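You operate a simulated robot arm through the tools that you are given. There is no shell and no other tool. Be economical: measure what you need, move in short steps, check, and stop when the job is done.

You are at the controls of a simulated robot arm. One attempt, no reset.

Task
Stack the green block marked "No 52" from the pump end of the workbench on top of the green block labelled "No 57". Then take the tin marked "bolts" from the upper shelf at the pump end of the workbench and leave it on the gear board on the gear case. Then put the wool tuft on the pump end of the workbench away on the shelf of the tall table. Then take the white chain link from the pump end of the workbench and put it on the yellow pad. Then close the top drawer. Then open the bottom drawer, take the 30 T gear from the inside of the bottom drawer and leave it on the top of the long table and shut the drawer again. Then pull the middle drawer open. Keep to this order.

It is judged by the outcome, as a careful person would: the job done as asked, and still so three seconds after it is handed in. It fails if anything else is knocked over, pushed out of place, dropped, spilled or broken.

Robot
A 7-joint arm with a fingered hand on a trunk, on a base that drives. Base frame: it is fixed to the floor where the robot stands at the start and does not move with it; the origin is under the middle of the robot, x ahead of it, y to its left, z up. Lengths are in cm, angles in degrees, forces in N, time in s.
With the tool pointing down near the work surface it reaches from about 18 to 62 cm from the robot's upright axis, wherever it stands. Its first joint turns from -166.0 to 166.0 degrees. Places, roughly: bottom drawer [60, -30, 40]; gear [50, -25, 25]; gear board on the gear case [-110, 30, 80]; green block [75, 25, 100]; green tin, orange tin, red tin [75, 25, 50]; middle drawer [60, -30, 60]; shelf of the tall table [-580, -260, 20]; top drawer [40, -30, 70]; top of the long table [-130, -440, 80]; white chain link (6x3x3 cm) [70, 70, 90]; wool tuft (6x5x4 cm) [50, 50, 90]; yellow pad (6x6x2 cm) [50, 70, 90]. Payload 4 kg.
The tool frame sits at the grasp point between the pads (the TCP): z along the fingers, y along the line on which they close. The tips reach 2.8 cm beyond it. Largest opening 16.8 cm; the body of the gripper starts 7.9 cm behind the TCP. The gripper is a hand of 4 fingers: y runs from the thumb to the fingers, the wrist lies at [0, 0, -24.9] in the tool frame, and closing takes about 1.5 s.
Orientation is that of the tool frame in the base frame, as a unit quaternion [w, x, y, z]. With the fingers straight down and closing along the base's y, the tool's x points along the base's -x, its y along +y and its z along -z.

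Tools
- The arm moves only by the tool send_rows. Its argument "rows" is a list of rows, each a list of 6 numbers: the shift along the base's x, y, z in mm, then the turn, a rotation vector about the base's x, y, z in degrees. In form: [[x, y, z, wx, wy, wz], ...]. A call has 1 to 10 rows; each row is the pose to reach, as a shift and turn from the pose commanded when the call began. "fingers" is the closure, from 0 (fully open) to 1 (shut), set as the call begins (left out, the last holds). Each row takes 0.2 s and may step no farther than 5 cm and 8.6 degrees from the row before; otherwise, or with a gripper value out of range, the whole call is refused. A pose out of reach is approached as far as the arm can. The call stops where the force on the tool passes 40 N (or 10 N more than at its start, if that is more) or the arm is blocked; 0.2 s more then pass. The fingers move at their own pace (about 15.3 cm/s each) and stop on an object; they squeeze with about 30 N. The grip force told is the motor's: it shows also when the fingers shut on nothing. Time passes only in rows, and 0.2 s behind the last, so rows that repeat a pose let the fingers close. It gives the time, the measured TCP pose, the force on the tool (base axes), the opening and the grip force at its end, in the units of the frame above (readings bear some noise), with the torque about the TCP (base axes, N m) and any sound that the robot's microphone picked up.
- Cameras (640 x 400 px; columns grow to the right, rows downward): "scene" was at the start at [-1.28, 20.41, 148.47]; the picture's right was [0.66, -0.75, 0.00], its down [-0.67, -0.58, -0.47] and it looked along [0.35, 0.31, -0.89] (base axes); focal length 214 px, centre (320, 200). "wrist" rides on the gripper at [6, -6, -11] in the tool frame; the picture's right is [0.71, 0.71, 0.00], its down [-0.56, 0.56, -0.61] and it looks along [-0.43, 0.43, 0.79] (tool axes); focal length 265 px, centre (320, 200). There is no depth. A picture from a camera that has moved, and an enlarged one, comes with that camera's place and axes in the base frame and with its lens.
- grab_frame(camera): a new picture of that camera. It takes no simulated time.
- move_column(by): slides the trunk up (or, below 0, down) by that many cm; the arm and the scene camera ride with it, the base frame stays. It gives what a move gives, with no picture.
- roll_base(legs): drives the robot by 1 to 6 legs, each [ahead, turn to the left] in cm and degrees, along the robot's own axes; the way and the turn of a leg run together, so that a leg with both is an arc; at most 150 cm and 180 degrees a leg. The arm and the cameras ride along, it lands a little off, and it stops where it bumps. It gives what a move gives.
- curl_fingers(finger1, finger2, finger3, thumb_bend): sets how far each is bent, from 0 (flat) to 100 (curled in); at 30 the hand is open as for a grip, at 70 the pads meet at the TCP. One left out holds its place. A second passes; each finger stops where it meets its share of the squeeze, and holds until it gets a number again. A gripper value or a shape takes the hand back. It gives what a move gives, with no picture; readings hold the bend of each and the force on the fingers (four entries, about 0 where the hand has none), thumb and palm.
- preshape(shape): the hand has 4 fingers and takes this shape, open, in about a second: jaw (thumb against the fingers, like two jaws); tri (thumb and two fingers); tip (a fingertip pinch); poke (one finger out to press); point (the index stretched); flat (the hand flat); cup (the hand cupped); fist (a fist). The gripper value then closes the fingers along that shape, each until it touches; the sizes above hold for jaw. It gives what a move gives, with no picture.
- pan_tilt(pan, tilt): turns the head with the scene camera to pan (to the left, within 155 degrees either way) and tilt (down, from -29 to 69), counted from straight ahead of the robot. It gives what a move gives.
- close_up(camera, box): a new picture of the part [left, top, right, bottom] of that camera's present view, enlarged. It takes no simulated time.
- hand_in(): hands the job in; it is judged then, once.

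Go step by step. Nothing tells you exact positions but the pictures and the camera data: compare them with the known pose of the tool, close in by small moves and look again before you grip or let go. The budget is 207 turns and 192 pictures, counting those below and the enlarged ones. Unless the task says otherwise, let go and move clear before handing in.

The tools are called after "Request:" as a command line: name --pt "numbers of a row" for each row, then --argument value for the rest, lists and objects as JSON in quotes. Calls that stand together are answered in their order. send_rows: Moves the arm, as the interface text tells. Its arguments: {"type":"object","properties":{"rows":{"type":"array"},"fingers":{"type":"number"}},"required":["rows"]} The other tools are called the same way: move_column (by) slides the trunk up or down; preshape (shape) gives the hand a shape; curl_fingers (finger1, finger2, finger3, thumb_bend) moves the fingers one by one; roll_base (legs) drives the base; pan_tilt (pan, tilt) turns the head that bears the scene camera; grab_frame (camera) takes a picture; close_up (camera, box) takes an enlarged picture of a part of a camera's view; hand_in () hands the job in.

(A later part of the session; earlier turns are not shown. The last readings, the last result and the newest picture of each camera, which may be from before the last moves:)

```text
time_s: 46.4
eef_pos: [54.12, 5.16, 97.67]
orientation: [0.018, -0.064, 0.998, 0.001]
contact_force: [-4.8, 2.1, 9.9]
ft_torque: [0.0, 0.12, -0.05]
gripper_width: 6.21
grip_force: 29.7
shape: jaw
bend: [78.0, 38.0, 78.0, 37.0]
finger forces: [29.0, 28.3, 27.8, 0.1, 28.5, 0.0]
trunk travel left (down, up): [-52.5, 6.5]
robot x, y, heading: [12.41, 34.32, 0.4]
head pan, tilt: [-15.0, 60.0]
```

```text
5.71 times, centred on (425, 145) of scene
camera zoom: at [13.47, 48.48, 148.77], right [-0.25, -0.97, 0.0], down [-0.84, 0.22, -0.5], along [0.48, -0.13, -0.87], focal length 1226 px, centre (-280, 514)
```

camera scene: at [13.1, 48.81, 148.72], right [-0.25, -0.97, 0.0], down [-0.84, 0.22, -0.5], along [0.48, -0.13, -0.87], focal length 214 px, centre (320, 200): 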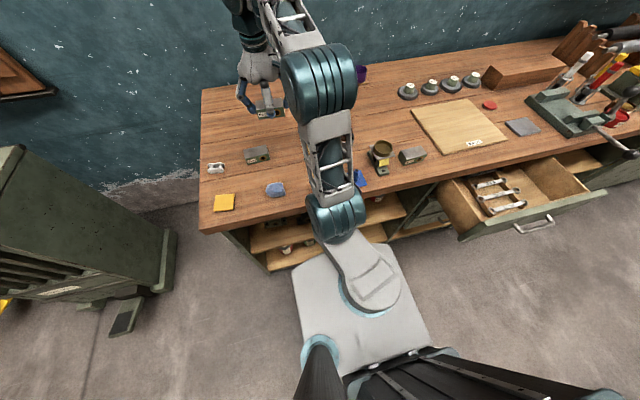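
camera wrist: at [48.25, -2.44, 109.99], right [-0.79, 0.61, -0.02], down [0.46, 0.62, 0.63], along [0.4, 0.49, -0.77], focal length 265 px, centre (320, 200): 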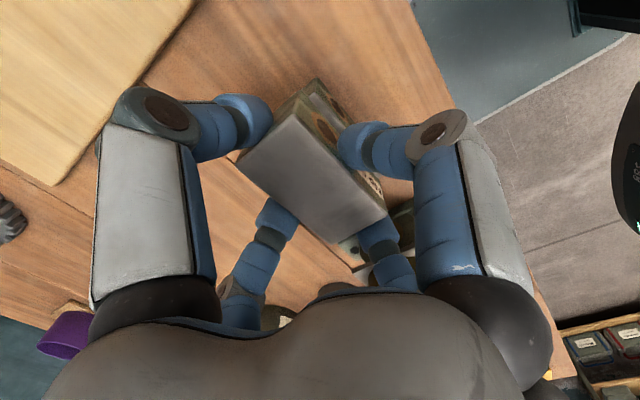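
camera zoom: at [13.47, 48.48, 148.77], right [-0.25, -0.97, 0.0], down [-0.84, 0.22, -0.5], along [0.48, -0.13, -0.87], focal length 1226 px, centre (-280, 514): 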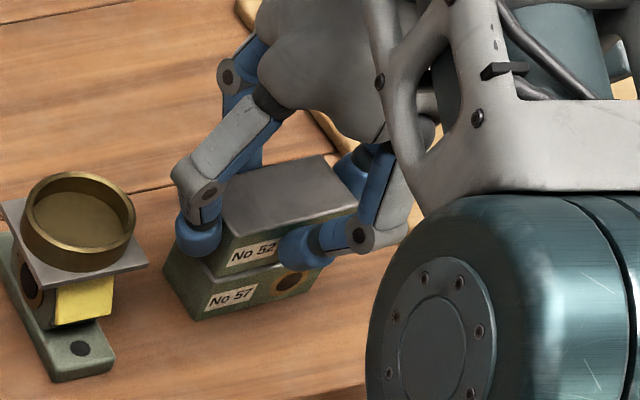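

Contact at the expected height and the labels line up. I release gently.

Request:
send_rows --pt "0 0 0 0 0 0" --pt "0 0 0 0 0 0" --pt "0 0 0 0 0 0" --pt "0 0 0 0 0 0" --fingers 0.38

Request:
close_up --camera "scene" --box '[375, 110, 475, 180]'

Request:
grab_frame --camera "wrist"

```text
time_s: 47.4
eef_pos: [54.02, 5.14, 97.54]
orientation: [0.015, -0.063, 0.998, 0.002]
contact_force: [-0.1, -0.3, -0.6]
ft_torque: [-0.01, 0.01, 0.0]
gripper_width: 10.35
grip_force: 0.1
shape: jaw
bend: [29.0, 29.0, 29.0, 29.0]
finger forces: [0.1, 0.0, 0.0, 0.1, 0.0, 0.1]
trunk travel left (down, up): [-52.5, 6.5]
robot x, y, heading: [13.26, 33.97, 0.5]
head pan, tilt: [-15.0, 60.0]
```

```text
5.71 times, centred on (425, 145) of scene
camera zoom: at [13.53, 48.51, 148.76], right [-0.25, -0.97, 0.0], down [-0.84, 0.22, -0.5], along [0.48, -0.13, -0.87], focal length 1226 px, centre (-280, 514)
```

zoom: 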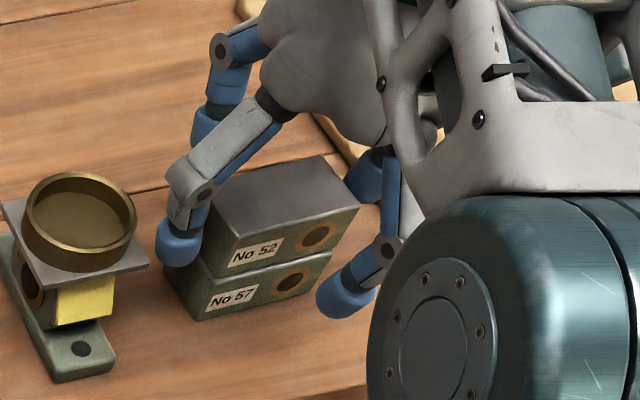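

```text
154 pictures are left
camera wrist: at [48.37, -1.79, 108.16], right [-0.79, 0.61, -0.02], down [0.46, 0.62, 0.63], along [0.4, 0.49, -0.77], focal length 265 px, centre (320, 200)
```

wrist: 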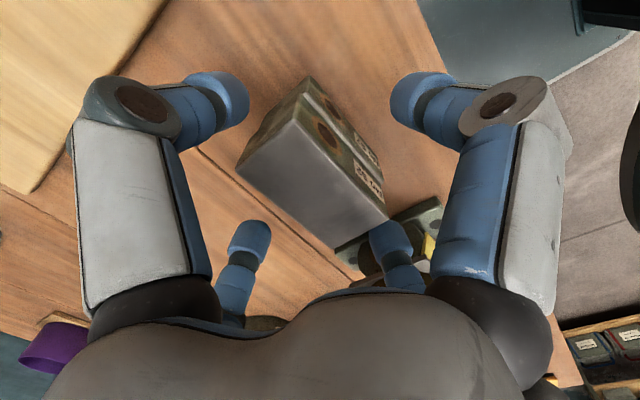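

The stack is neat. I lift off, back away and lower the trunk to read the tins on the shelf.

Request:
send_rows --pt "0 0 40 0 0 0" --pt "0 0 85 0 0 0" --pt "-20 0 125 0 0 0" --pt "-65 10 125 0 0 0" --pt "-110 20 125 0 0 0" --pt "-150 30 125 0 0 0"

Request:
roll_base --legs '[[-45, 0]]'

Request:
move_column --by -45

Request:
pan_tilt --pan 0 --tilt 35

Request:
grab_frame --camera "scene"

```text
time_s: 48.8
eef_pos: [38.7, 8.38, 110.32]
orientation: [0.017, -0.065, 0.998, 0.002]
contact_force: [-0.6, 0.7, 0.1]
ft_torque: [-0.02, 0.04, 0.03]
gripper_width: 10.38
grip_force: 0.1
shape: jaw
bend: [29.0, 29.0, 29.0, 29.0]
finger forces: [0.0, 0.1, 0.0, 0.0, 0.0, 0.1]
trunk travel left (down, up): [-52.5, 6.5]
robot x, y, heading: [12.89, 34.19, 0.2]
head pan, tilt: [-15.0, 60.0]
```

```text
time_s: 51.5
eef_pos: [-5.73, 8.04, 110.33]
orientation: [0.016, -0.068, 0.998, 0.001]
contact_force: [-0.4, -0.2, -0.6]
ft_torque: [-0.02, -0.01, -0.02]
gripper_width: 10.36
grip_force: 0.1
shape: jaw
bend: [29.0, 29.0, 29.0, 29.0]
finger forces: [0.0, 0.1, 0.1, 0.0, 0.1, 0.1]
trunk travel left (down, up): [-52.5, 6.5]
robot x, y, heading: [-32.15, 33.8, 0.8]
head pan, tilt: [-15.0, 60.0]
```

```text
refused: -45 is not a number from -40 to 40
```

```text
time_s: 52.4
eef_pos: [-5.71, 8.06, 110.36]
orientation: [0.017, -0.068, 0.998, 0.0]
contact_force: [-0.1, -0.4, -0.3]
ft_torque: [0.0, -0.01, -0.02]
gripper_width: 10.37
grip_force: 0.1
shape: jaw
bend: [29.0, 29.0, 29.0, 29.0]
finger forces: [0.0, 0.1, 0.0, 0.0, 0.0, 0.0]
trunk travel left (down, up): [-52.5, 6.5]
robot x, y, heading: [-32.26, 33.91, 0.9]
head pan, tilt: [0.0, 35.0]
```

```text
153 pictures are left
camera scene: at [-29.53, 50.1, 152.15], right [0.01, -1.0, 0.0], down [-0.57, -0.01, -0.82], along [0.82, 0.01, -0.57], focal length 214 px, centre (320, 200)
```

scene: 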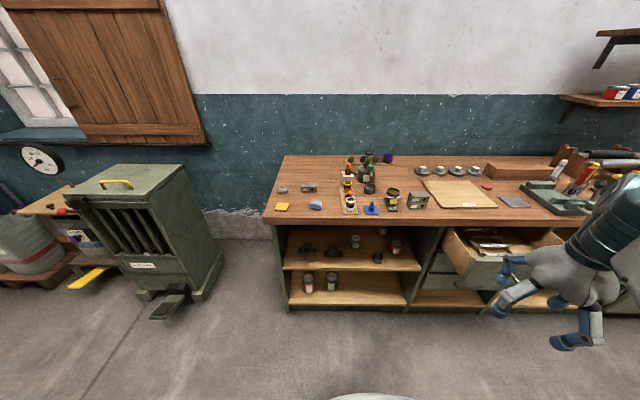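

Request:
move_column --by -40

Request:
grab_frame --camera "scene"

Request:
close_up --camera "scene" --box '[270, 160, 430, 260]'

```text
time_s: 56.2
eef_pos: [-5.63, 8.08, 70.37]
orientation: [0.017, -0.068, 0.998, 0.001]
contact_force: [0.2, -0.4, 0.5]
ft_torque: [-0.01, -0.02, 0.03]
gripper_width: 10.39
grip_force: 0.0
shape: jaw
bend: [29.0, 29.0, 29.0, 29.0]
finger forces: [0.1, 0.0, 0.1, 0.0, 0.0, 0.0]
trunk travel left (down, up): [-12.5, 46.5]
robot x, y, heading: [-32.08, 33.94, 0.9]
head pan, tilt: [0.0, 35.0]
```

```text
152 pictures are left
camera scene: at [-29.52, 50.11, 112.16], right [0.01, -1.0, 0.0], down [-0.57, -0.01, -0.82], along [0.82, 0.01, -0.57], focal length 214 px, centre (320, 200)
```

scene: 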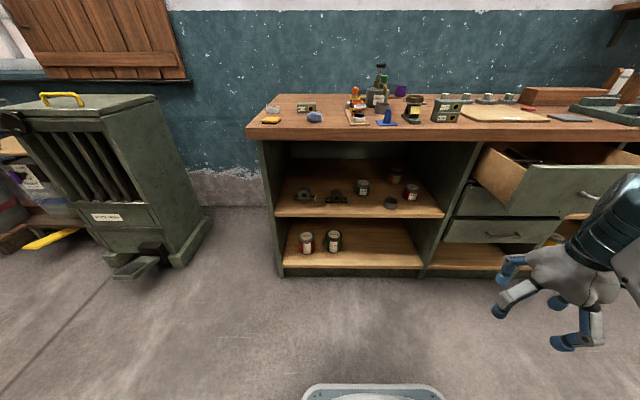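

```text
4.00 times, centred on (350, 210) of scene
camera zoom: at [-29.52, 50.11, 112.16], right [0.01, -1.0, 0.0], down [-0.57, -0.01, -0.82], along [0.82, 0.01, -0.57], focal length 858 px, centre (200, 160)
```

zoom: 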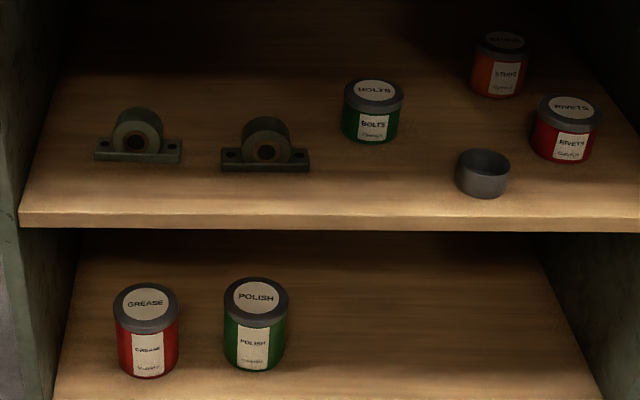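

The "BOLTS" tin is the green one on the upper shelf, near (64, 30), shelf at z≈53. I'll bring the hand out in front of the shelf, pitch it to about 30° below level and see how it fits.

Request:
send_rows --pt "35 22 0 0 0 0" --pt "70 44 0 0 0 -3" --pt "105 66 0 0 0 -6" --pt "140 88 0 0 0 -7" --pt "175 110 0 0 0 -7" --pt "210 132 0 0 0 -7" --pt "245 154 0 0 0 -7" --pt "280 176 0 0 0 -7" --pt "315 198 0 0 0 -7" --pt "350 220 0 0 0 -7" --fingers 0.3

Request:
send_rows --pt "0 0 0 0 -8 0" --pt "0 0 0 0 -16 0" --pt "0 0 0 0 -24 0" --pt "0 0 0 0 -32 0" --pt "0 0 0 0 -40 0" --pt "0 0 0 0 -48 0" --pt "0 0 0 0 -54 0" --pt "0 0 0 0 -58 0" --pt "0 0 0 0 -58 0"

Request:
curl_fingers --finger1 100 --finger2 25 --finger3 11 --thumb_bend 25

Request:
grab_frame --camera "wrist"

Request:
grab_frame --camera "scene"

```text
time_s: 58.4
eef_pos: [29.24, 30.31, 70.52]
orientation: [0.018, -0.006, 1.0, 0.0]
contact_force: [-0.6, -0.7, -0.1]
ft_torque: [0.08, -0.02, -0.01]
gripper_width: 11.73
grip_force: 0.1
shape: jaw
bend: [26.0, 25.0, 25.0, 25.0]
finger forces: [0.0, 0.0, 0.0, 0.0, 0.0, 0.0]
trunk travel left (down, up): [-12.5, 46.5]
robot x, y, heading: [-32.16, 34.04, 0.7]
head pan, tilt: [0.0, 35.0]
```

```text
time_s: 60.4
eef_pos: [29.36, 29.99, 71.14]
orientation: [0.288, -0.006, 0.957, -0.002]
contact_force: [-0.8, 1.1, 0.0]
ft_torque: [0.0, 0.0, 0.01]
gripper_width: 11.72
grip_force: 0.1
shape: jaw
bend: [25.0, 25.0, 25.0, 25.0]
finger forces: [0.1, 0.1, 0.0, 0.0, 0.0, 0.1]
out of reach, approached as far as the arm can: row 1, 2, 4, 5, 6, 7, 8, 9
trunk travel left (down, up): [-12.5, 46.5]
robot x, y, heading: [-32.29, 34.43, 0.8]
head pan, tilt: [0.0, 35.0]
```

```text
time_s: 61.4
eef_pos: [29.33, 30.12, 71.06]
orientation: [0.289, -0.006, 0.957, -0.003]
contact_force: [0.4, 0.6, 0.5]
ft_torque: [0.0, -0.01, -0.02]
gripper_width: 10.2
grip_force: 0.0
shape: fingers
bend: [100.0, 25.0, 11.0, 25.0]
finger forces: [0.0, 0.0, 0.1, 0.0, 0.0, 0.0]
trunk travel left (down, up): [-12.5, 46.5]
robot x, y, heading: [-32.06, 34.19, 0.9]
head pan, tilt: [0.0, 35.0]
```

```text
150 pictures are left
camera wrist: at [18.25, 23.88, 76.74], right [-0.6, 0.7, -0.4], down [0.12, 0.57, 0.82], along [0.79, 0.44, -0.42], focal length 265 px, centre (320, 200)
```

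wrist: 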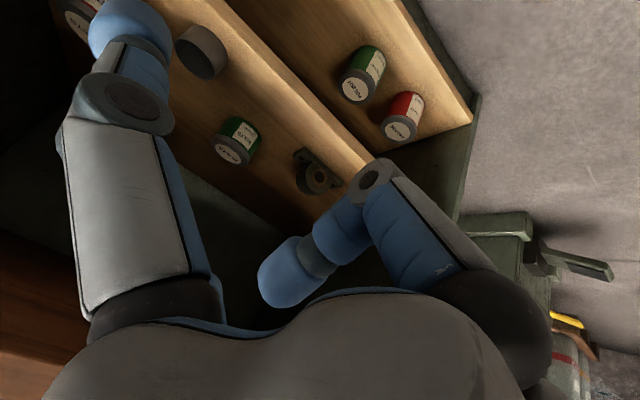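

```text
149 pictures are left
camera scene: at [-29.51, 50.11, 112.16], right [0.01, -1.0, 0.0], down [-0.57, -0.01, -0.82], along [0.82, 0.01, -0.57], focal length 214 px, centre (320, 200)
```

scene: 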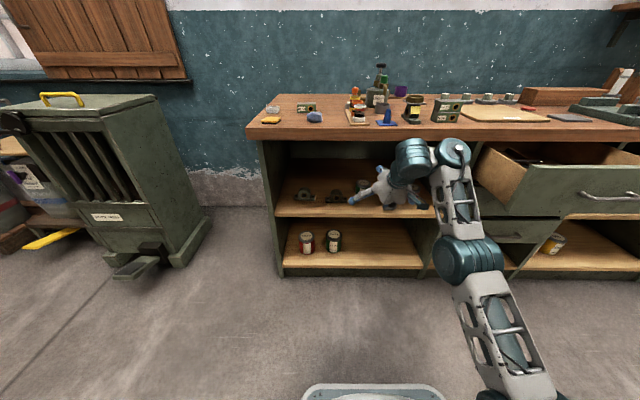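

The pitch only came to 34° so far. I try to go on with pitch while extending a bit further.

Request:
send_rows --pt "20 0 -10 0 -5 0" --pt "40 0 -20 0 -10 0" --pt "60 0 -30 0 -15 0" --pt "80 0 -40 0 -20 0" --pt "80 0 -40 0 -25 0" --pt "80 0 -40 0 -25 0"

Request:
grab_frame --camera "scene"

```text
time_s: 62.7
eef_pos: [41.77, 39.67, 86.24]
orientation: [0.446, -0.1, 0.885, 0.091]
contact_force: [-123.4, 11.3, -2.9]
ft_torque: [0.21, -0.14, -15.19]
gripper_width: 12.33
grip_force: 61.8
shape: fingers
bend: [100.0, 25.0, 99.0, 0.0]
finger forces: [0.1, 0.0, 10.4, 0.0, 113.4, 0.0]
out of reach, approached as far as the arm can: row 1, 2, 3, 4, 5
trunk travel left (down, up): [-12.5, 46.5]
robot x, y, heading: [-32.29, 34.14, 0.5]
head pan, tilt: [0.0, 35.0]
stopped in row 6: the force on the tool passed its limit at 354 N (the readings are from after the stop); the commanded pose is now the measured one
```

```text
148 pictures are left
camera scene: at [-30.75, 50.23, 112.16], right [0.01, -1.0, 0.0], down [-0.56, -0.01, -0.83], along [0.83, 0.01, -0.56], focal length 214 px, centre (320, 200)
```

scene: 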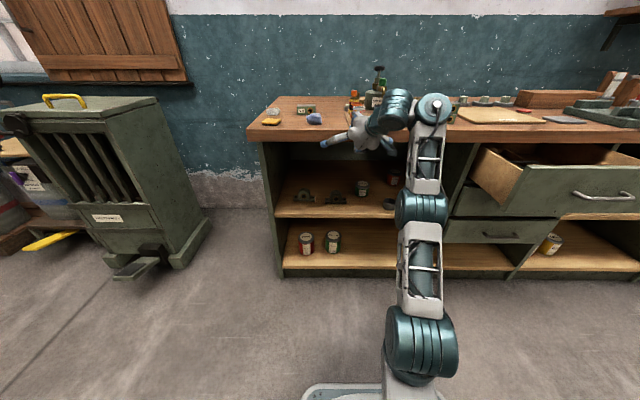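

The arm swung over to another configuration and pushed against the bench front edge. I back the base away straight and check whether anything moved.

Request:
roll_base --legs '[[-12, 0]]'

Request:
grab_frame --camera "scene"

Request:
close_up --camera "scene" --box '[230, 60, 490, 220]'

```text
time_s: 63.9
eef_pos: [31.14, 39.5, 85.2]
orientation: [0.44, -0.106, 0.887, 0.092]
contact_force: [0.1, -0.1, -0.4]
ft_torque: [0.01, -0.02, -0.03]
gripper_width: 10.68
grip_force: 0.0
shape: fingers
bend: [100.0, 25.0, 11.0, 23.0]
finger forces: [0.0, 0.0, 0.1, 0.0, 0.1, 0.0]
trunk travel left (down, up): [-12.5, 46.5]
robot x, y, heading: [-43.73, 34.01, 0.6]
head pan, tilt: [0.0, 35.0]
```

```text
147 pictures are left
camera scene: at [-41.39, 49.98, 112.16], right [0.01, -1.0, 0.0], down [-0.57, -0.01, -0.82], along [0.82, 0.01, -0.57], focal length 214 px, centre (320, 200)
```

scene: 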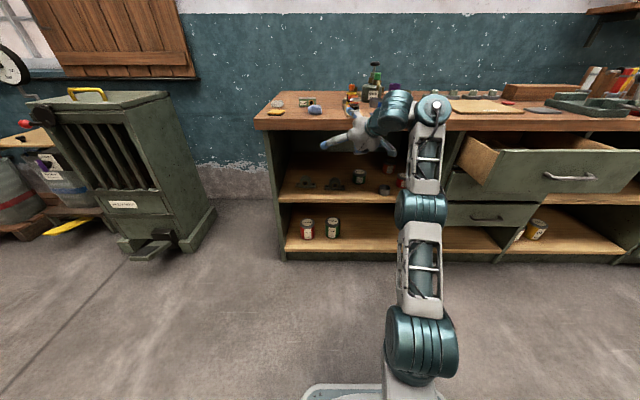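

```text
2.46 times, centred on (360, 140) of scene
camera zoom: at [-41.39, 49.98, 112.16], right [0.01, -1.0, 0.0], down [-0.57, -0.01, -0.82], along [0.82, 0.01, -0.57], focal length 528 px, centre (222, 348)
```

zoom: 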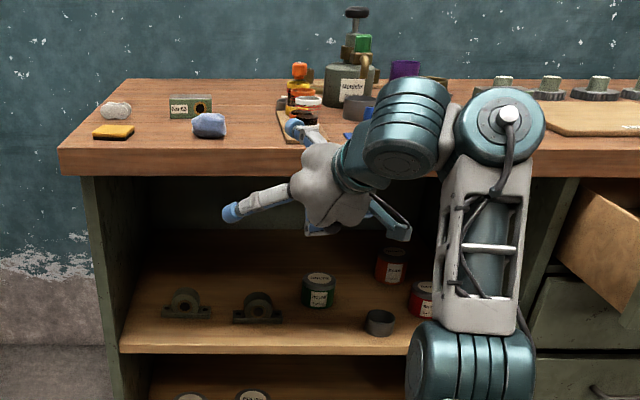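

Nothing on the bench or shelf seems moved. In this new configuration the pitch is right (37° below level); I straighten the yaw and lower in free space.

Request:
send_rows --pt "-20 -20 0 0 0 -6" --pt "-30 -40 -20 0 0 -12" --pt "-30 -60 -50 0 0 -17" --pt "-30 -80 -80 0 0 -17" --pt "-30 -95 -110 0 0 -17" --pt "-30 -95 -110 0 0 -17"

Request:
grab_frame --camera "scene"

```text
time_s: 65.3
eef_pos: [28.09, 31.17, 74.28]
orientation: [0.449, 0.017, 0.893, 0.028]
contact_force: [0.8, 4.6, -0.6]
ft_torque: [-0.29, 0.01, -0.37]
gripper_width: 10.65
grip_force: 0.0
shape: fingers
bend: [100.0, 25.0, 11.0, 23.0]
finger forces: [0.0, 0.0, 0.0, 0.1, 0.0, 0.0]
out of reach, approached as far as the arm can: row 1, 2, 3
trunk travel left (down, up): [-12.5, 46.5]
robot x, y, heading: [-44.0, 34.04, 0.5]
head pan, tilt: [0.0, 35.0]
```

```text
145 pictures are left
camera scene: at [-41.31, 50.32, 112.1], right [0.01, -1.0, 0.0], down [-0.57, -0.01, -0.82], along [0.82, 0.01, -0.57], focal length 214 px, centre (320, 200)
```

scene: 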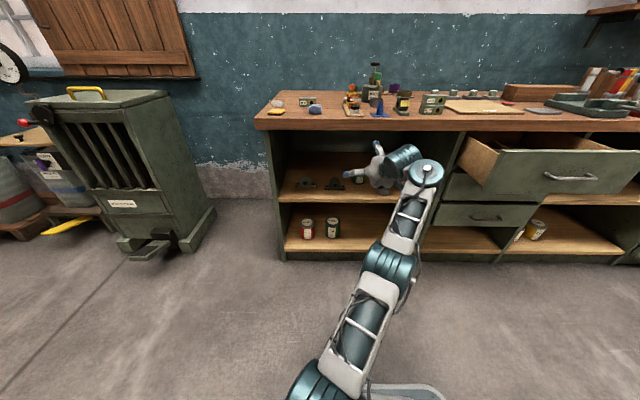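

Request:
grab_frame --camera "wrist"

Request:
close_up --camera "scene" --box '[260, 130, 440, 240]'

```text
144 pictures are left
camera wrist: at [15.7, 25.09, 75.34], right [-0.42, 0.74, -0.52], down [-0.16, 0.5, 0.85], along [0.89, 0.44, -0.09], focal length 265 px, centre (320, 200)
```

wrist: 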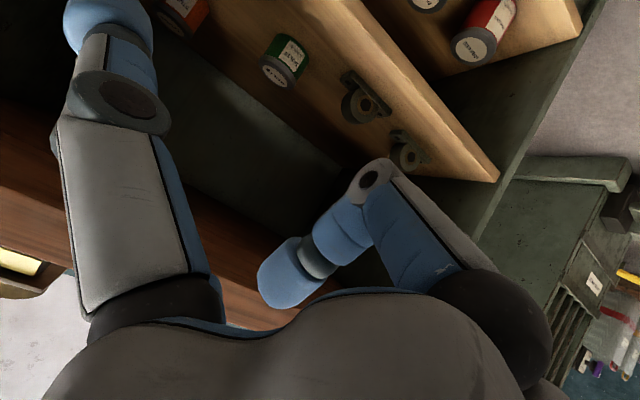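

```text
3.56 times, centred on (350, 185) of scene
camera zoom: at [-41.31, 50.32, 112.1], right [0.01, -1.0, 0.0], down [-0.57, -0.01, -0.82], along [0.82, 0.01, -0.57], focal length 763 px, centre (213, 253)
```

zoom: 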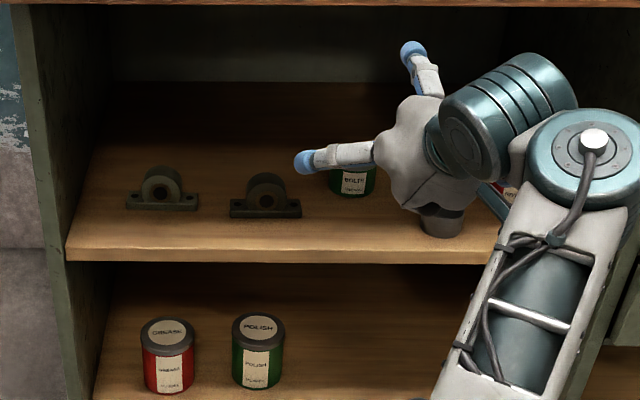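

Tin lid centre triangulates to (64.4, 29.2, 57.3), Ø≈7.8, height ≈5.7. I lower with the column, align y, then advance with the base.

Request:
move_column --by -12

Request:
send_rows --pt "0 -10 -20 0 0 -2" --pt "0 -20 -40 0 0 -2" --pt "0 -20 -45 0 0 -2" --pt "0 -20 -45 0 0 -2"

Request:
roll_base --legs '[[15, 0]]'

Request:
grab_frame --camera "wrist"

Request:
grab_frame --camera "scene"

```text
time_s: 66.8
eef_pos: [28.01, 30.06, 62.13]
orientation: [0.449, 0.026, 0.893, 0.026]
contact_force: [0.7, 0.1, 0.5]
ft_torque: [0.0, -0.01, -0.04]
gripper_width: 10.67
grip_force: 0.1
shape: fingers
bend: [100.0, 25.0, 11.0, 23.0]
finger forces: [0.0, 0.0, 0.0, 0.0, 0.0, 0.0]
trunk travel left (down, up): [-0.5, 58.5]
robot x, y, heading: [-43.94, 33.72, 0.9]
head pan, tilt: [0.0, 35.0]
```

```text
time_s: 67.8
eef_pos: [27.92, 28.02, 57.78]
orientation: [0.449, 0.041, 0.892, 0.019]
contact_force: [-0.5, 0.5, -0.2]
ft_torque: [0.0, -0.02, 0.01]
gripper_width: 10.65
grip_force: 0.1
shape: fingers
bend: [100.0, 25.0, 11.0, 23.0]
finger forces: [0.0, 0.1, 0.0, 0.1, 0.1, 0.0]
trunk travel left (down, up): [-0.5, 58.5]
robot x, y, heading: [-43.77, 33.72, 1.0]
head pan, tilt: [0.0, 35.0]
```

```text
time_s: 69.2
eef_pos: [42.93, 28.22, 57.78]
orientation: [0.449, 0.041, 0.892, 0.019]
contact_force: [-1.0, 1.0, 0.5]
ft_torque: [0.0, 0.02, -0.02]
gripper_width: 10.65
grip_force: 0.2
shape: fingers
bend: [100.0, 25.0, 11.0, 23.0]
finger forces: [0.0, 0.1, 0.0, 0.0, 0.0, 0.0]
trunk travel left (down, up): [-0.5, 58.5]
robot x, y, heading: [-28.81, 33.92, 0.6]
head pan, tilt: [0.0, 35.0]
```

```text
142 pictures are left
camera wrist: at [30.1, 22.74, 58.88], right [-0.38, 0.77, -0.52], down [-0.13, 0.51, 0.85], along [0.92, 0.39, -0.09], focal length 265 px, centre (320, 200)
```

wrist: 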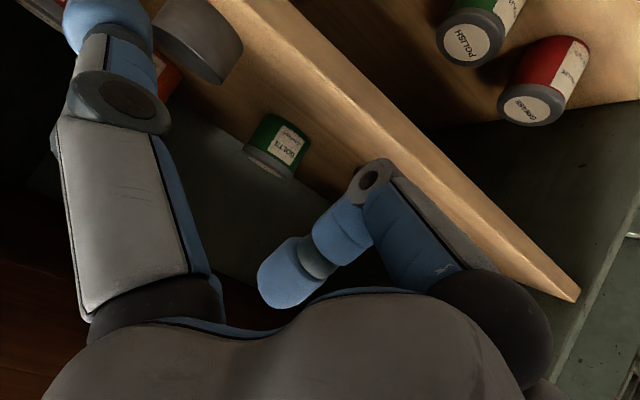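

```text
141 pictures are left
camera scene: at [-26.51, 50.17, 100.16], right [0.01, -1.0, 0.0], down [-0.57, -0.01, -0.82], along [0.82, 0.01, -0.57], focal length 214 px, centre (320, 200)
```

scene: 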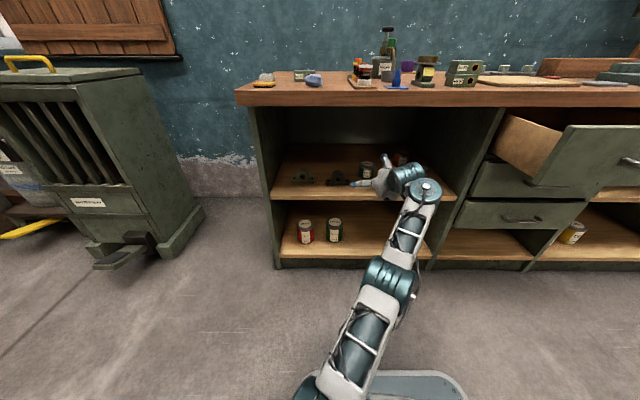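

The grey cup at y≤21 stays just clear of the thumb if I pass at y≈29.7, a bit higher. I shift and advance 14 cm more.

Request:
send_rows --pt "0 7 10 0 0 0" --pt "0 13 15 0 0 0" --pt "0 13 15 0 0 0"

Request:
roll_base --legs '[[13, 0]]'

Request:
grab_frame --camera "wrist"

Request:
close_up --camera "scene" --box '[260, 110, 440, 220]'

```text
time_s: 70.0
eef_pos: [42.82, 29.58, 59.17]
orientation: [0.449, 0.041, 0.892, 0.019]
contact_force: [-0.8, -0.5, -0.4]
ft_torque: [-0.02, -0.01, -0.01]
gripper_width: 10.67
grip_force: 0.1
shape: fingers
bend: [100.0, 25.0, 11.0, 23.0]
finger forces: [0.0, 0.0, 0.1, 0.0, 0.1, 0.1]
trunk travel left (down, up): [-0.5, 58.5]
robot x, y, heading: [-29.37, 33.99, 0.7]
head pan, tilt: [0.0, 35.0]
```

```text
time_s: 71.2
eef_pos: [55.79, 29.48, 59.24]
orientation: [0.449, 0.042, 0.892, 0.018]
contact_force: [-0.5, -0.5, 0.4]
ft_torque: [-0.02, -0.01, 0.01]
gripper_width: 10.64
grip_force: 0.0
shape: fingers
bend: [100.0, 25.0, 11.0, 23.0]
finger forces: [0.1, 0.0, 0.0, 0.0, 0.0, 0.0]
trunk travel left (down, up): [-0.5, 58.5]
robot x, y, heading: [-16.04, 34.31, 0.5]
head pan, tilt: [0.0, 35.0]
```

```text
140 pictures are left
camera wrist: at [42.95, 24.02, 60.37], right [-0.38, 0.77, -0.52], down [-0.13, 0.51, 0.85], along [0.92, 0.39, -0.09], focal length 265 px, centre (320, 200)
```

wrist: 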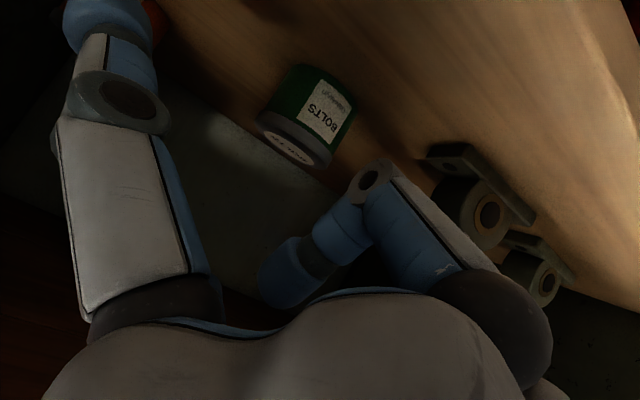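

```text
3.56 times, centred on (350, 165) of scene
camera zoom: at [-13.51, 50.31, 100.16], right [0.01, -1.0, 0.0], down [-0.57, -0.01, -0.82], along [0.82, 0.01, -0.57], focal length 763 px, centre (213, 324)
```

zoom: 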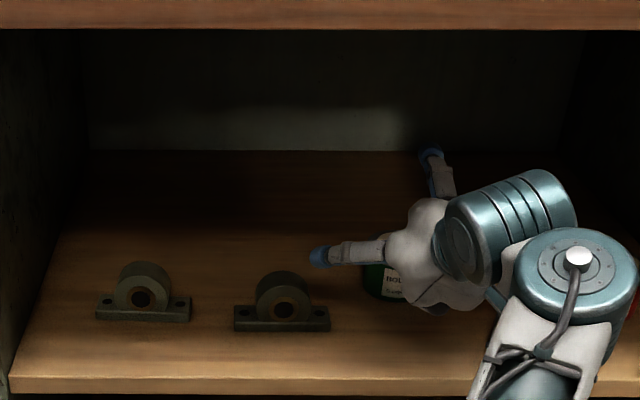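

Fingers are straddling the tin's line. I move forward and slightly down with the arm.

Request:
send_rows --pt "20 -2 -6 0 0 0" --pt "40 -4 -14 0 0 0" --pt "58 -4 -22 0 0 0" --pt "58 -4 -22 0 0 0"

Request:
grab_frame --camera "wrist"

Request:
close_up --camera "scene" --box '[310, 130, 420, 220]'

```text
time_s: 72.2
eef_pos: [61.54, 29.07, 56.93]
orientation: [0.449, 0.042, 0.892, 0.018]
contact_force: [0.1, 0.1, 0.6]
ft_torque: [0.0, 0.02, 0.0]
gripper_width: 10.68
grip_force: 0.1
shape: fingers
bend: [100.0, 25.0, 11.0, 23.0]
finger forces: [0.1, 0.0, 0.0, 0.1, 0.0, 0.0]
trunk travel left (down, up): [-0.5, 58.5]
robot x, y, heading: [-16.22, 34.41, 0.8]
head pan, tilt: [0.0, 35.0]
```

```text
138 pictures are left
camera wrist: at [48.73, 23.51, 58.04], right [-0.38, 0.77, -0.52], down [-0.13, 0.51, 0.85], along [0.92, 0.39, -0.09], focal length 265 px, centre (320, 200)
```

wrist: 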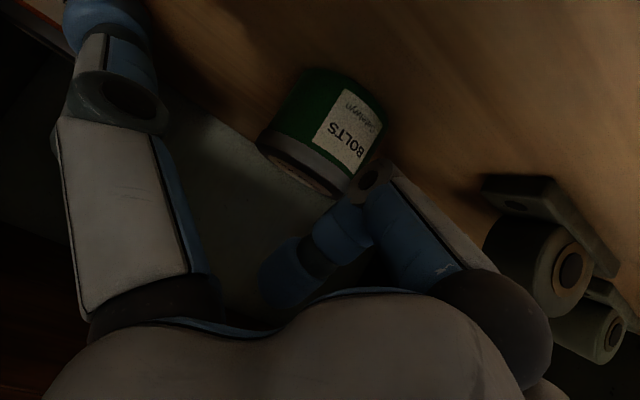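

```text
4.44 times, centred on (365, 175) of scene
camera zoom: at [-13.52, 50.31, 100.16], right [0.01, -1.0, 0.0], down [-0.57, -0.01, -0.82], along [0.82, 0.01, -0.57], focal length 953 px, centre (120, 311)
```

zoom: 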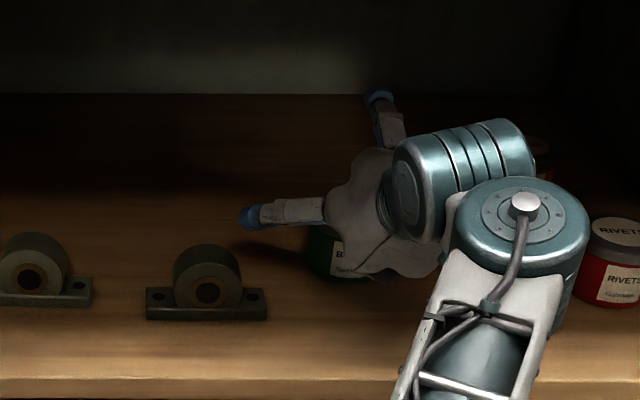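

The tin centre is near y=28.2, and its lid around z=56. I shift, advance a little and lower 1.2 cm watching the force.

Request:
send_rows --pt "6 -8 0 0 0 0" --pt "12 -8 -5 0 0 0" --pt "16 -8 -9 0 0 0" --pt "16 -8 -13 0 0 0" --pt "16 -8 -13 0 0 0"

Request:
grab_frame --camera "wrist"

```text
time_s: 73.4
eef_pos: [63.13, 28.32, 55.64]
orientation: [0.449, 0.042, 0.892, 0.019]
contact_force: [0.0, 0.3, 0.5]
ft_torque: [0.03, 0.01, -0.01]
gripper_width: 10.66
grip_force: 0.1
shape: fingers
bend: [100.0, 25.0, 11.0, 23.0]
finger forces: [0.1, 0.0, 0.0, 0.0, 0.0, 0.0]
trunk travel left (down, up): [-0.5, 58.5]
robot x, y, heading: [-15.91, 34.29, 0.8]
head pan, tilt: [0.0, 35.0]
```

```text
136 pictures are left
camera wrist: at [50.4, 22.82, 56.92], right [-0.38, 0.77, -0.52], down [-0.13, 0.51, 0.85], along [0.92, 0.39, -0.09], focal length 265 px, centre (320, 200)
```

wrist: 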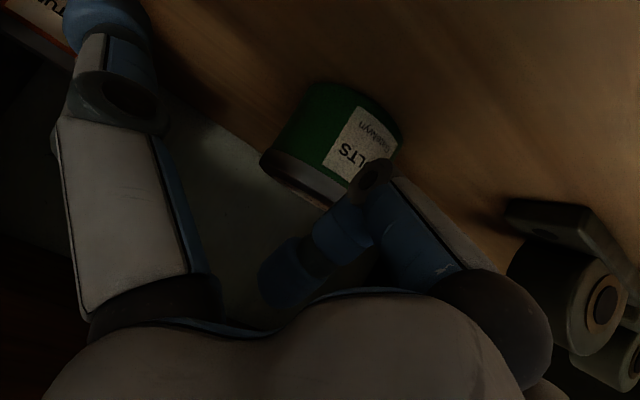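

Recomputing with the camera aimed at the TCP, the tin is farther and lower: centre ≈(67, 28.4, 51.5), shelf ≈48.7. I advance 3 cm and lower 2 cm.

Request:
send_rows --pt "10 0 -4 0 0 0" --pt "20 0 -10 0 0 0" --pt "28 0 -16 0 0 0" --pt "28 0 -20 0 0 0" --pt "28 0 -20 0 0 0"

Request:
grab_frame --camera "wrist"

Request:
close_up --camera "scene" --box '[310, 130, 420, 220]'

```text
time_s: 74.6
eef_pos: [65.9, 28.27, 53.84]
orientation: [0.449, 0.043, 0.892, 0.017]
contact_force: [-1.3, 0.2, 2.7]
ft_torque: [-0.01, 0.0, -0.01]
gripper_width: 10.77
grip_force: 1.7
shape: fingers
bend: [100.0, 25.0, 11.0, 23.0]
finger forces: [2.9, 0.0, 0.0, 0.1, 0.0, 0.0]
trunk travel left (down, up): [-0.5, 58.5]
robot x, y, heading: [-16.33, 34.21, 0.8]
head pan, tilt: [0.0, 35.0]
```

```text
135 pictures are left
camera wrist: at [53.07, 22.71, 54.89], right [-0.38, 0.77, -0.52], down [-0.13, 0.51, 0.85], along [0.92, 0.39, -0.09], focal length 265 px, centre (320, 200)
```

wrist: 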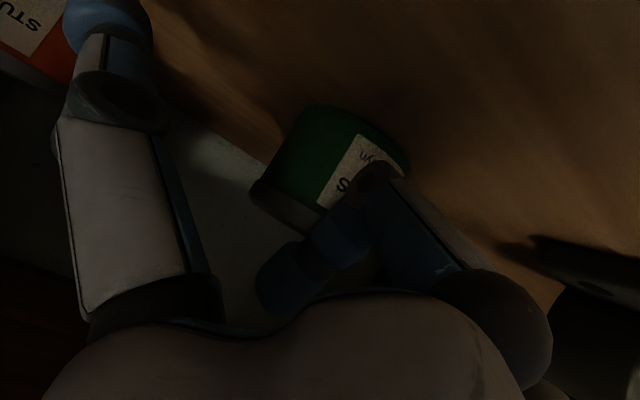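

```text
4.44 times, centred on (365, 175) of scene
camera zoom: at [-13.54, 50.31, 100.16], right [0.01, -1.0, 0.0], down [-0.57, -0.01, -0.82], along [0.82, 0.01, -0.57], focal length 953 px, centre (120, 311)
```

zoom: 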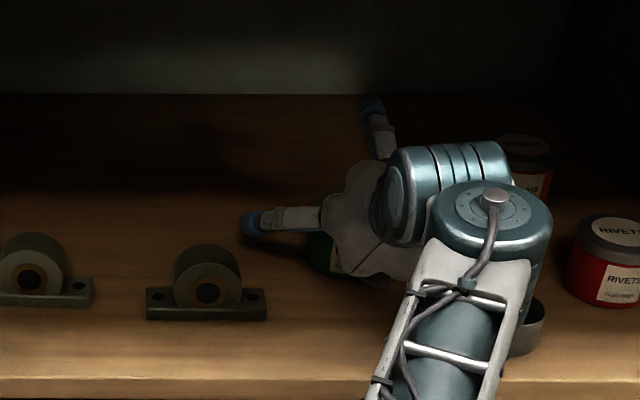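

Light contact of the curled finger with the shelf; the tin centre is still ~3 cm ahead and 0.7 cm left. I advance, rising 3 mm.

Request:
send_rows --pt "0 4 4 0 0 0" --pt "10 7 4 0 0 0" --pt "18 7 4 0 0 0" --pt "24 7 4 0 0 0" --pt "24 7 4 0 0 0"

Request:
grab_frame --camera "wrist"

```text
time_s: 75.8
eef_pos: [68.34, 28.99, 54.14]
orientation: [0.448, 0.043, 0.893, 0.018]
contact_force: [-1.1, 0.2, 0.5]
ft_torque: [-0.02, -0.03, 0.05]
gripper_width: 10.7
grip_force: 0.9
shape: fingers
bend: [100.0, 25.0, 11.0, 23.0]
finger forces: [1.4, 0.0, 0.1, 0.0, 0.0, 0.0]
trunk travel left (down, up): [-0.5, 58.5]
robot x, y, heading: [-16.02, 34.12, 0.8]
head pan, tilt: [0.0, 35.0]
```

```text
133 pictures are left
camera wrist: at [55.58, 23.47, 55.24], right [-0.38, 0.77, -0.52], down [-0.13, 0.51, 0.85], along [0.92, 0.39, -0.09], focal length 265 px, centre (320, 200)
```

wrist: 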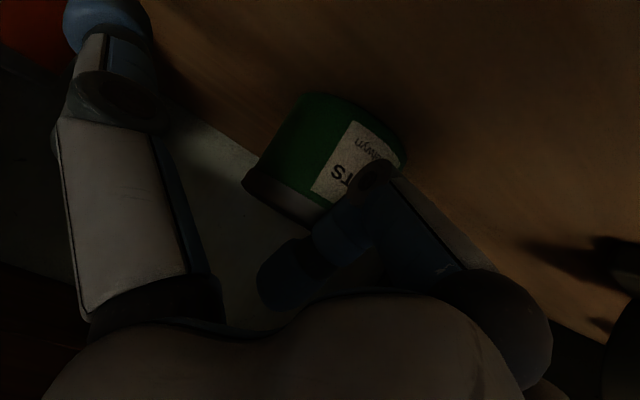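

The curled finger now rests on the tin's front and thumb and finger straddle it. I close thumb and finger 2.

Request:
curl_fingers --finger2 70 --thumb_bend 70

Request:
grab_frame --camera "wrist"

```text
time_s: 76.8
eef_pos: [68.35, 28.85, 54.06]
orientation: [0.448, 0.043, 0.893, 0.018]
contact_force: [-0.2, -1.5, 1.1]
ft_torque: [0.04, 0.03, -0.02]
gripper_width: 6.19
grip_force: 15.8
shape: fingers
bend: [100.0, 47.0, 11.0, 61.0]
finger forces: [0.1, 15.1, 0.0, 0.1, 15.9, 0.0]
trunk travel left (down, up): [-0.5, 58.5]
robot x, y, heading: [-16.12, 34.04, 0.4]
head pan, tilt: [0.0, 35.0]
```

```text
132 pictures are left
camera wrist: at [55.57, 23.46, 55.18], right [-0.38, 0.77, -0.52], down [-0.13, 0.51, 0.85], along [0.92, 0.39, -0.09], focal length 265 px, centre (320, 200)
```

wrist: 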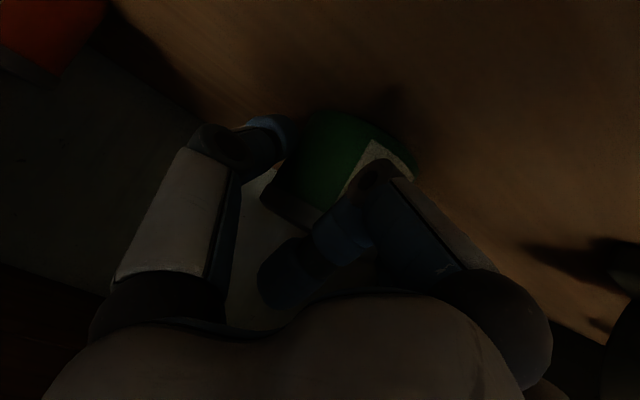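

Both pads hold at 15 N. I lift 3 cm gently and check.

Request:
send_rows --pt "0 0 5 0 0 0" --pt "0 0 12 0 0 0" --pt "0 0 20 0 0 0" --pt "0 0 30 0 0 0" --pt "0 0 30 0 0 0"

Request:
grab_frame --camera "wrist"

Request:
close_up --camera "scene" --box '[310, 130, 420, 220]'

```text
time_s: 78.0
eef_pos: [68.26, 28.86, 57.18]
orientation: [0.449, 0.042, 0.892, 0.018]
contact_force: [0.1, 0.1, -2.8]
ft_torque: [-0.07, 0.04, -0.01]
gripper_width: 6.16
grip_force: 15.6
shape: fingers
bend: [100.0, 47.0, 11.0, 61.0]
finger forces: [0.1, 15.6, 0.0, 0.1, 15.5, 0.0]
trunk travel left (down, up): [-0.5, 58.5]
robot x, y, heading: [-16.08, 33.94, 0.7]
head pan, tilt: [0.0, 35.0]
```

```text
131 pictures are left
camera wrist: at [55.51, 23.47, 58.29], right [-0.38, 0.77, -0.52], down [-0.13, 0.51, 0.85], along [0.92, 0.39, -0.09], focal length 265 px, centre (320, 200)
```

wrist: 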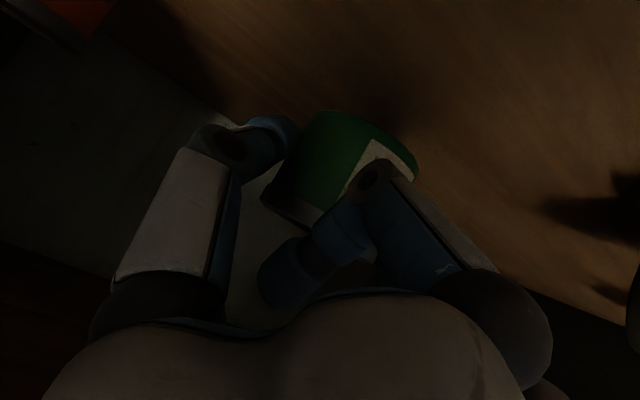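

```text
4.44 times, centred on (365, 175) of scene
camera zoom: at [-13.48, 50.3, 100.15], right [0.01, -1.0, 0.0], down [-0.57, -0.01, -0.82], along [0.82, 0.01, -0.57], focal length 953 px, centre (120, 311)
```

zoom: 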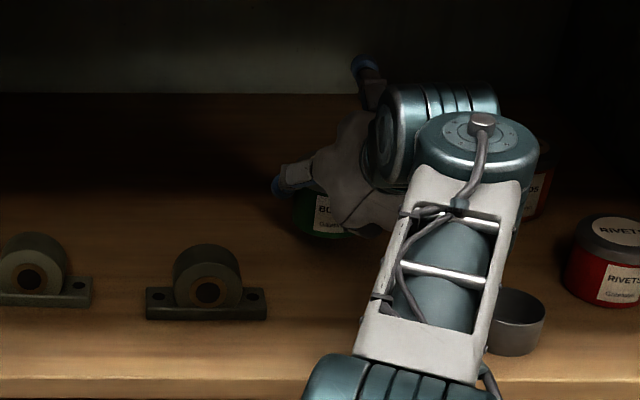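

Tin is held (2.8 N). I raise 2 cm more and drive straight back out.

Request:
send_rows --pt "0 0 10 0 0 0" --pt "0 0 18 0 0 0" --pt "0 0 18 0 0 0"

Request:
roll_base --legs '[[-30, 0]]'

Request:
grab_frame --camera "scene"

Request:
grab_frame --camera "wrist"

```text
time_s: 78.8
eef_pos: [68.29, 28.95, 58.92]
orientation: [0.448, 0.043, 0.893, 0.018]
contact_force: [-0.5, 0.9, -3.0]
ft_torque: [-0.06, 0.04, 0.01]
gripper_width: 6.18
grip_force: 14.9
shape: fingers
bend: [100.0, 47.0, 11.0, 61.0]
finger forces: [0.0, 15.6, 0.1, 0.0, 15.5, 0.1]
trunk travel left (down, up): [-0.5, 58.5]
robot x, y, heading: [-15.9, 33.92, 0.3]
head pan, tilt: [0.0, 35.0]
```

```text
time_s: 80.9
eef_pos: [38.13, 29.63, 58.89]
orientation: [0.448, 0.037, 0.893, 0.021]
contact_force: [0.2, -0.7, -3.1]
ft_torque: [-0.06, 0.06, -0.01]
gripper_width: 6.19
grip_force: 14.8
shape: fingers
bend: [100.0, 47.0, 11.0, 61.0]
finger forces: [0.0, 15.5, 0.0, 0.0, 15.5, 0.1]
trunk travel left (down, up): [-0.5, 58.5]
robot x, y, heading: [-46.33, 33.7, 1.3]
head pan, tilt: [0.0, 35.0]
```

```text
129 pictures are left
camera scene: at [-44.0, 49.85, 100.15], right [0.02, -1.0, 0.0], down [-0.57, -0.01, -0.82], along [0.82, 0.02, -0.57], focal length 214 px, centre (320, 200)
```

scene: 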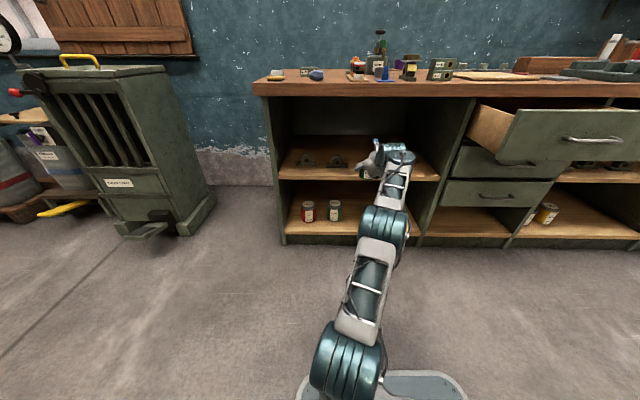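

```text
128 pictures are left
camera wrist: at [25.36, 23.94, 60.04], right [-0.39, 0.76, -0.52], down [-0.13, 0.51, 0.85], along [0.91, 0.4, -0.09], focal length 265 px, centre (320, 200)
```

wrist: 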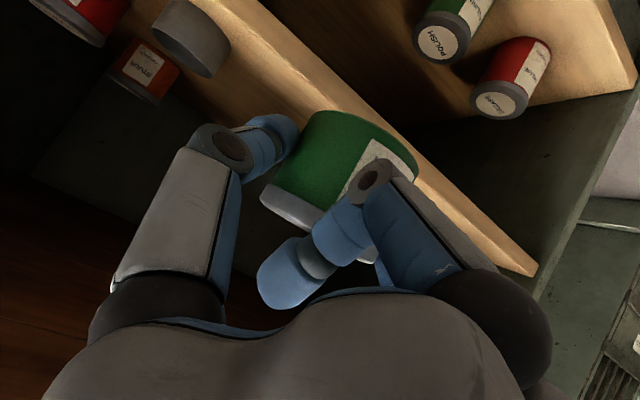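

The tin is out safely. I back a little more, raise the trunk, then look at the gear board.

Request:
roll_base --legs '[[-6, 0]]'

Request:
move_column --by 40

Request:
move_column --by 10

Request:
pan_tilt --pan 155 --tilt 55

Request:
grab_frame --camera "scene"

Request:
grab_frame --camera "wrist"

```text
time_s: 81.9
eef_pos: [32.13, 29.49, 58.79]
orientation: [0.448, 0.037, 0.893, 0.021]
contact_force: [0.1, 0.7, -4.1]
ft_torque: [-0.04, 0.06, 0.0]
gripper_width: 6.19
grip_force: 15.4
shape: fingers
bend: [100.0, 47.0, 11.0, 61.0]
finger forces: [0.0, 15.5, 0.0, 0.1, 15.5, 0.1]
trunk travel left (down, up): [-0.5, 58.5]
robot x, y, heading: [-52.55, 33.6, 1.1]
head pan, tilt: [0.0, 35.0]
```

```text
time_s: 85.7
eef_pos: [32.19, 29.47, 98.78]
orientation: [0.447, 0.036, 0.894, 0.021]
contact_force: [-0.1, 0.7, -3.5]
ft_torque: [0.0, 0.07, -0.01]
gripper_width: 6.17
grip_force: 15.7
shape: fingers
bend: [100.0, 47.0, 11.0, 61.0]
finger forces: [0.1, 15.5, 0.1, 0.0, 15.6, 0.0]
trunk travel left (down, up): [-40.5, 18.5]
robot x, y, heading: [-51.99, 33.06, 1.2]
head pan, tilt: [0.0, 35.0]
```

```text
time_s: 87.0
eef_pos: [32.15, 29.47, 108.77]
orientation: [0.448, 0.037, 0.893, 0.021]
contact_force: [0.6, -0.4, -3.9]
ft_torque: [-0.08, 0.05, 0.0]
gripper_width: 6.2
grip_force: 15.4
shape: fingers
bend: [100.0, 47.0, 11.0, 61.0]
finger forces: [0.1, 15.5, 0.0, 0.1, 15.5, 0.1]
trunk travel left (down, up): [-50.5, 8.5]
robot x, y, heading: [-52.07, 33.74, 1.3]
head pan, tilt: [0.0, 35.0]
```

```text
time_s: 89.4
eef_pos: [32.06, 29.44, 108.83]
orientation: [0.448, 0.037, 0.893, 0.021]
contact_force: [0.3, 0.8, -3.2]
ft_torque: [-0.05, 0.04, 0.0]
gripper_width: 6.17
grip_force: 15.5
shape: fingers
bend: [100.0, 47.0, 11.0, 61.0]
finger forces: [0.0, 15.5, 0.0, 0.0, 15.5, 0.0]
trunk travel left (down, up): [-50.5, 8.5]
robot x, y, heading: [-52.62, 33.24, 1.4]
head pan, tilt: [154.7, 55.0]
```

```text
127 pictures are left
camera scene: at [-65.38, 52.46, 147.34], right [0.41, 0.91, 0.0], down [0.75, -0.33, -0.57], along [-0.52, 0.23, -0.82], focal length 214 px, centre (320, 200)
```

scene: 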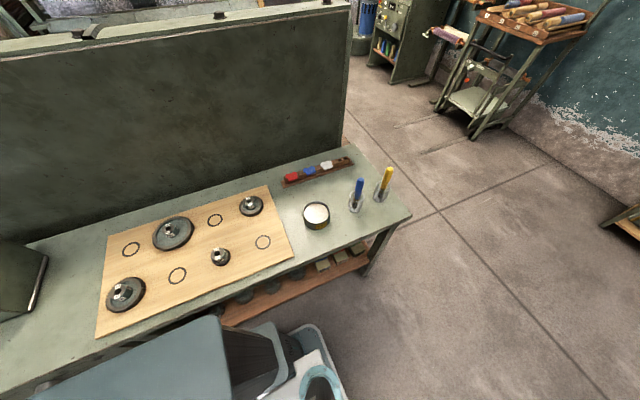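

```text
126 pictures are left
camera wrist: at [19.37, 23.84, 110.02], right [-0.39, 0.76, -0.52], down [-0.13, 0.51, 0.85], along [0.91, 0.4, -0.09], focal length 265 px, centre (320, 200)
```

wrist: 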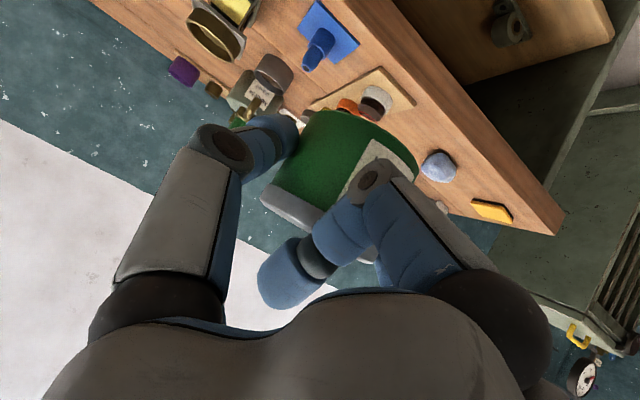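

Gear board spans x −92…−124, y 0…55; a free spot with an empty ring is at about (−100, 47). I carry the tin round, keeping clear of bench and case.

Request:
roll_base --legs '[[17, 0], [0, 88.7], [30, 0], [0, 45]]'

Request:
pan_tilt --pan 20 --tilt 50

Request:
grab_frame --camera "scene"

```text
time_s: 98.3
eef_pos: [-87.58, 129.92, 108.85]
orientation: [-0.164, 0.8, -0.399, -0.417]
contact_force: [-0.1, -1.1, -3.9]
ft_torque: [0.0, -0.05, 0.02]
gripper_width: 6.13
grip_force: 15.4
shape: fingers
bend: [100.0, 47.0, 11.0, 61.0]
finger forces: [0.1, 15.5, 0.1, 0.0, 15.4, 0.0]
trunk travel left (down, up): [-50.5, 8.5]
robot x, y, heading: [-34.28, 64.58, 133.1]
head pan, tilt: [154.7, 55.0]
```

```text
time_s: 100.5
eef_pos: [-87.66, 129.91, 108.88]
orientation: [-0.164, 0.8, -0.399, -0.417]
contact_force: [0.8, 0.2, -4.0]
ft_torque: [-0.03, -0.07, 0.01]
gripper_width: 6.14
grip_force: 15.4
shape: fingers
bend: [100.0, 47.0, 11.0, 61.0]
finger forces: [0.1, 15.3, 0.0, 0.0, 15.4, 0.1]
trunk travel left (down, up): [-50.5, 8.5]
robot x, y, heading: [-34.36, 64.48, 132.9]
head pan, tilt: [20.0, 50.0]
```

```text
125 pictures are left
camera scene: at [-49.11, 52.15, 147.98], right [0.45, 0.89, 0.0], down [0.68, -0.35, -0.64], along [-0.57, 0.29, -0.77], focal length 214 px, centre (320, 200)
```

scene: 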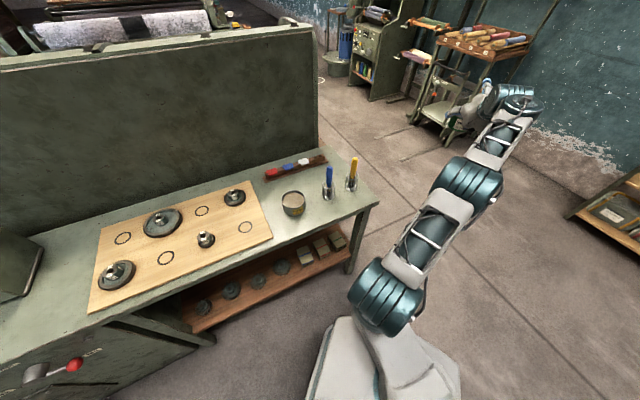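

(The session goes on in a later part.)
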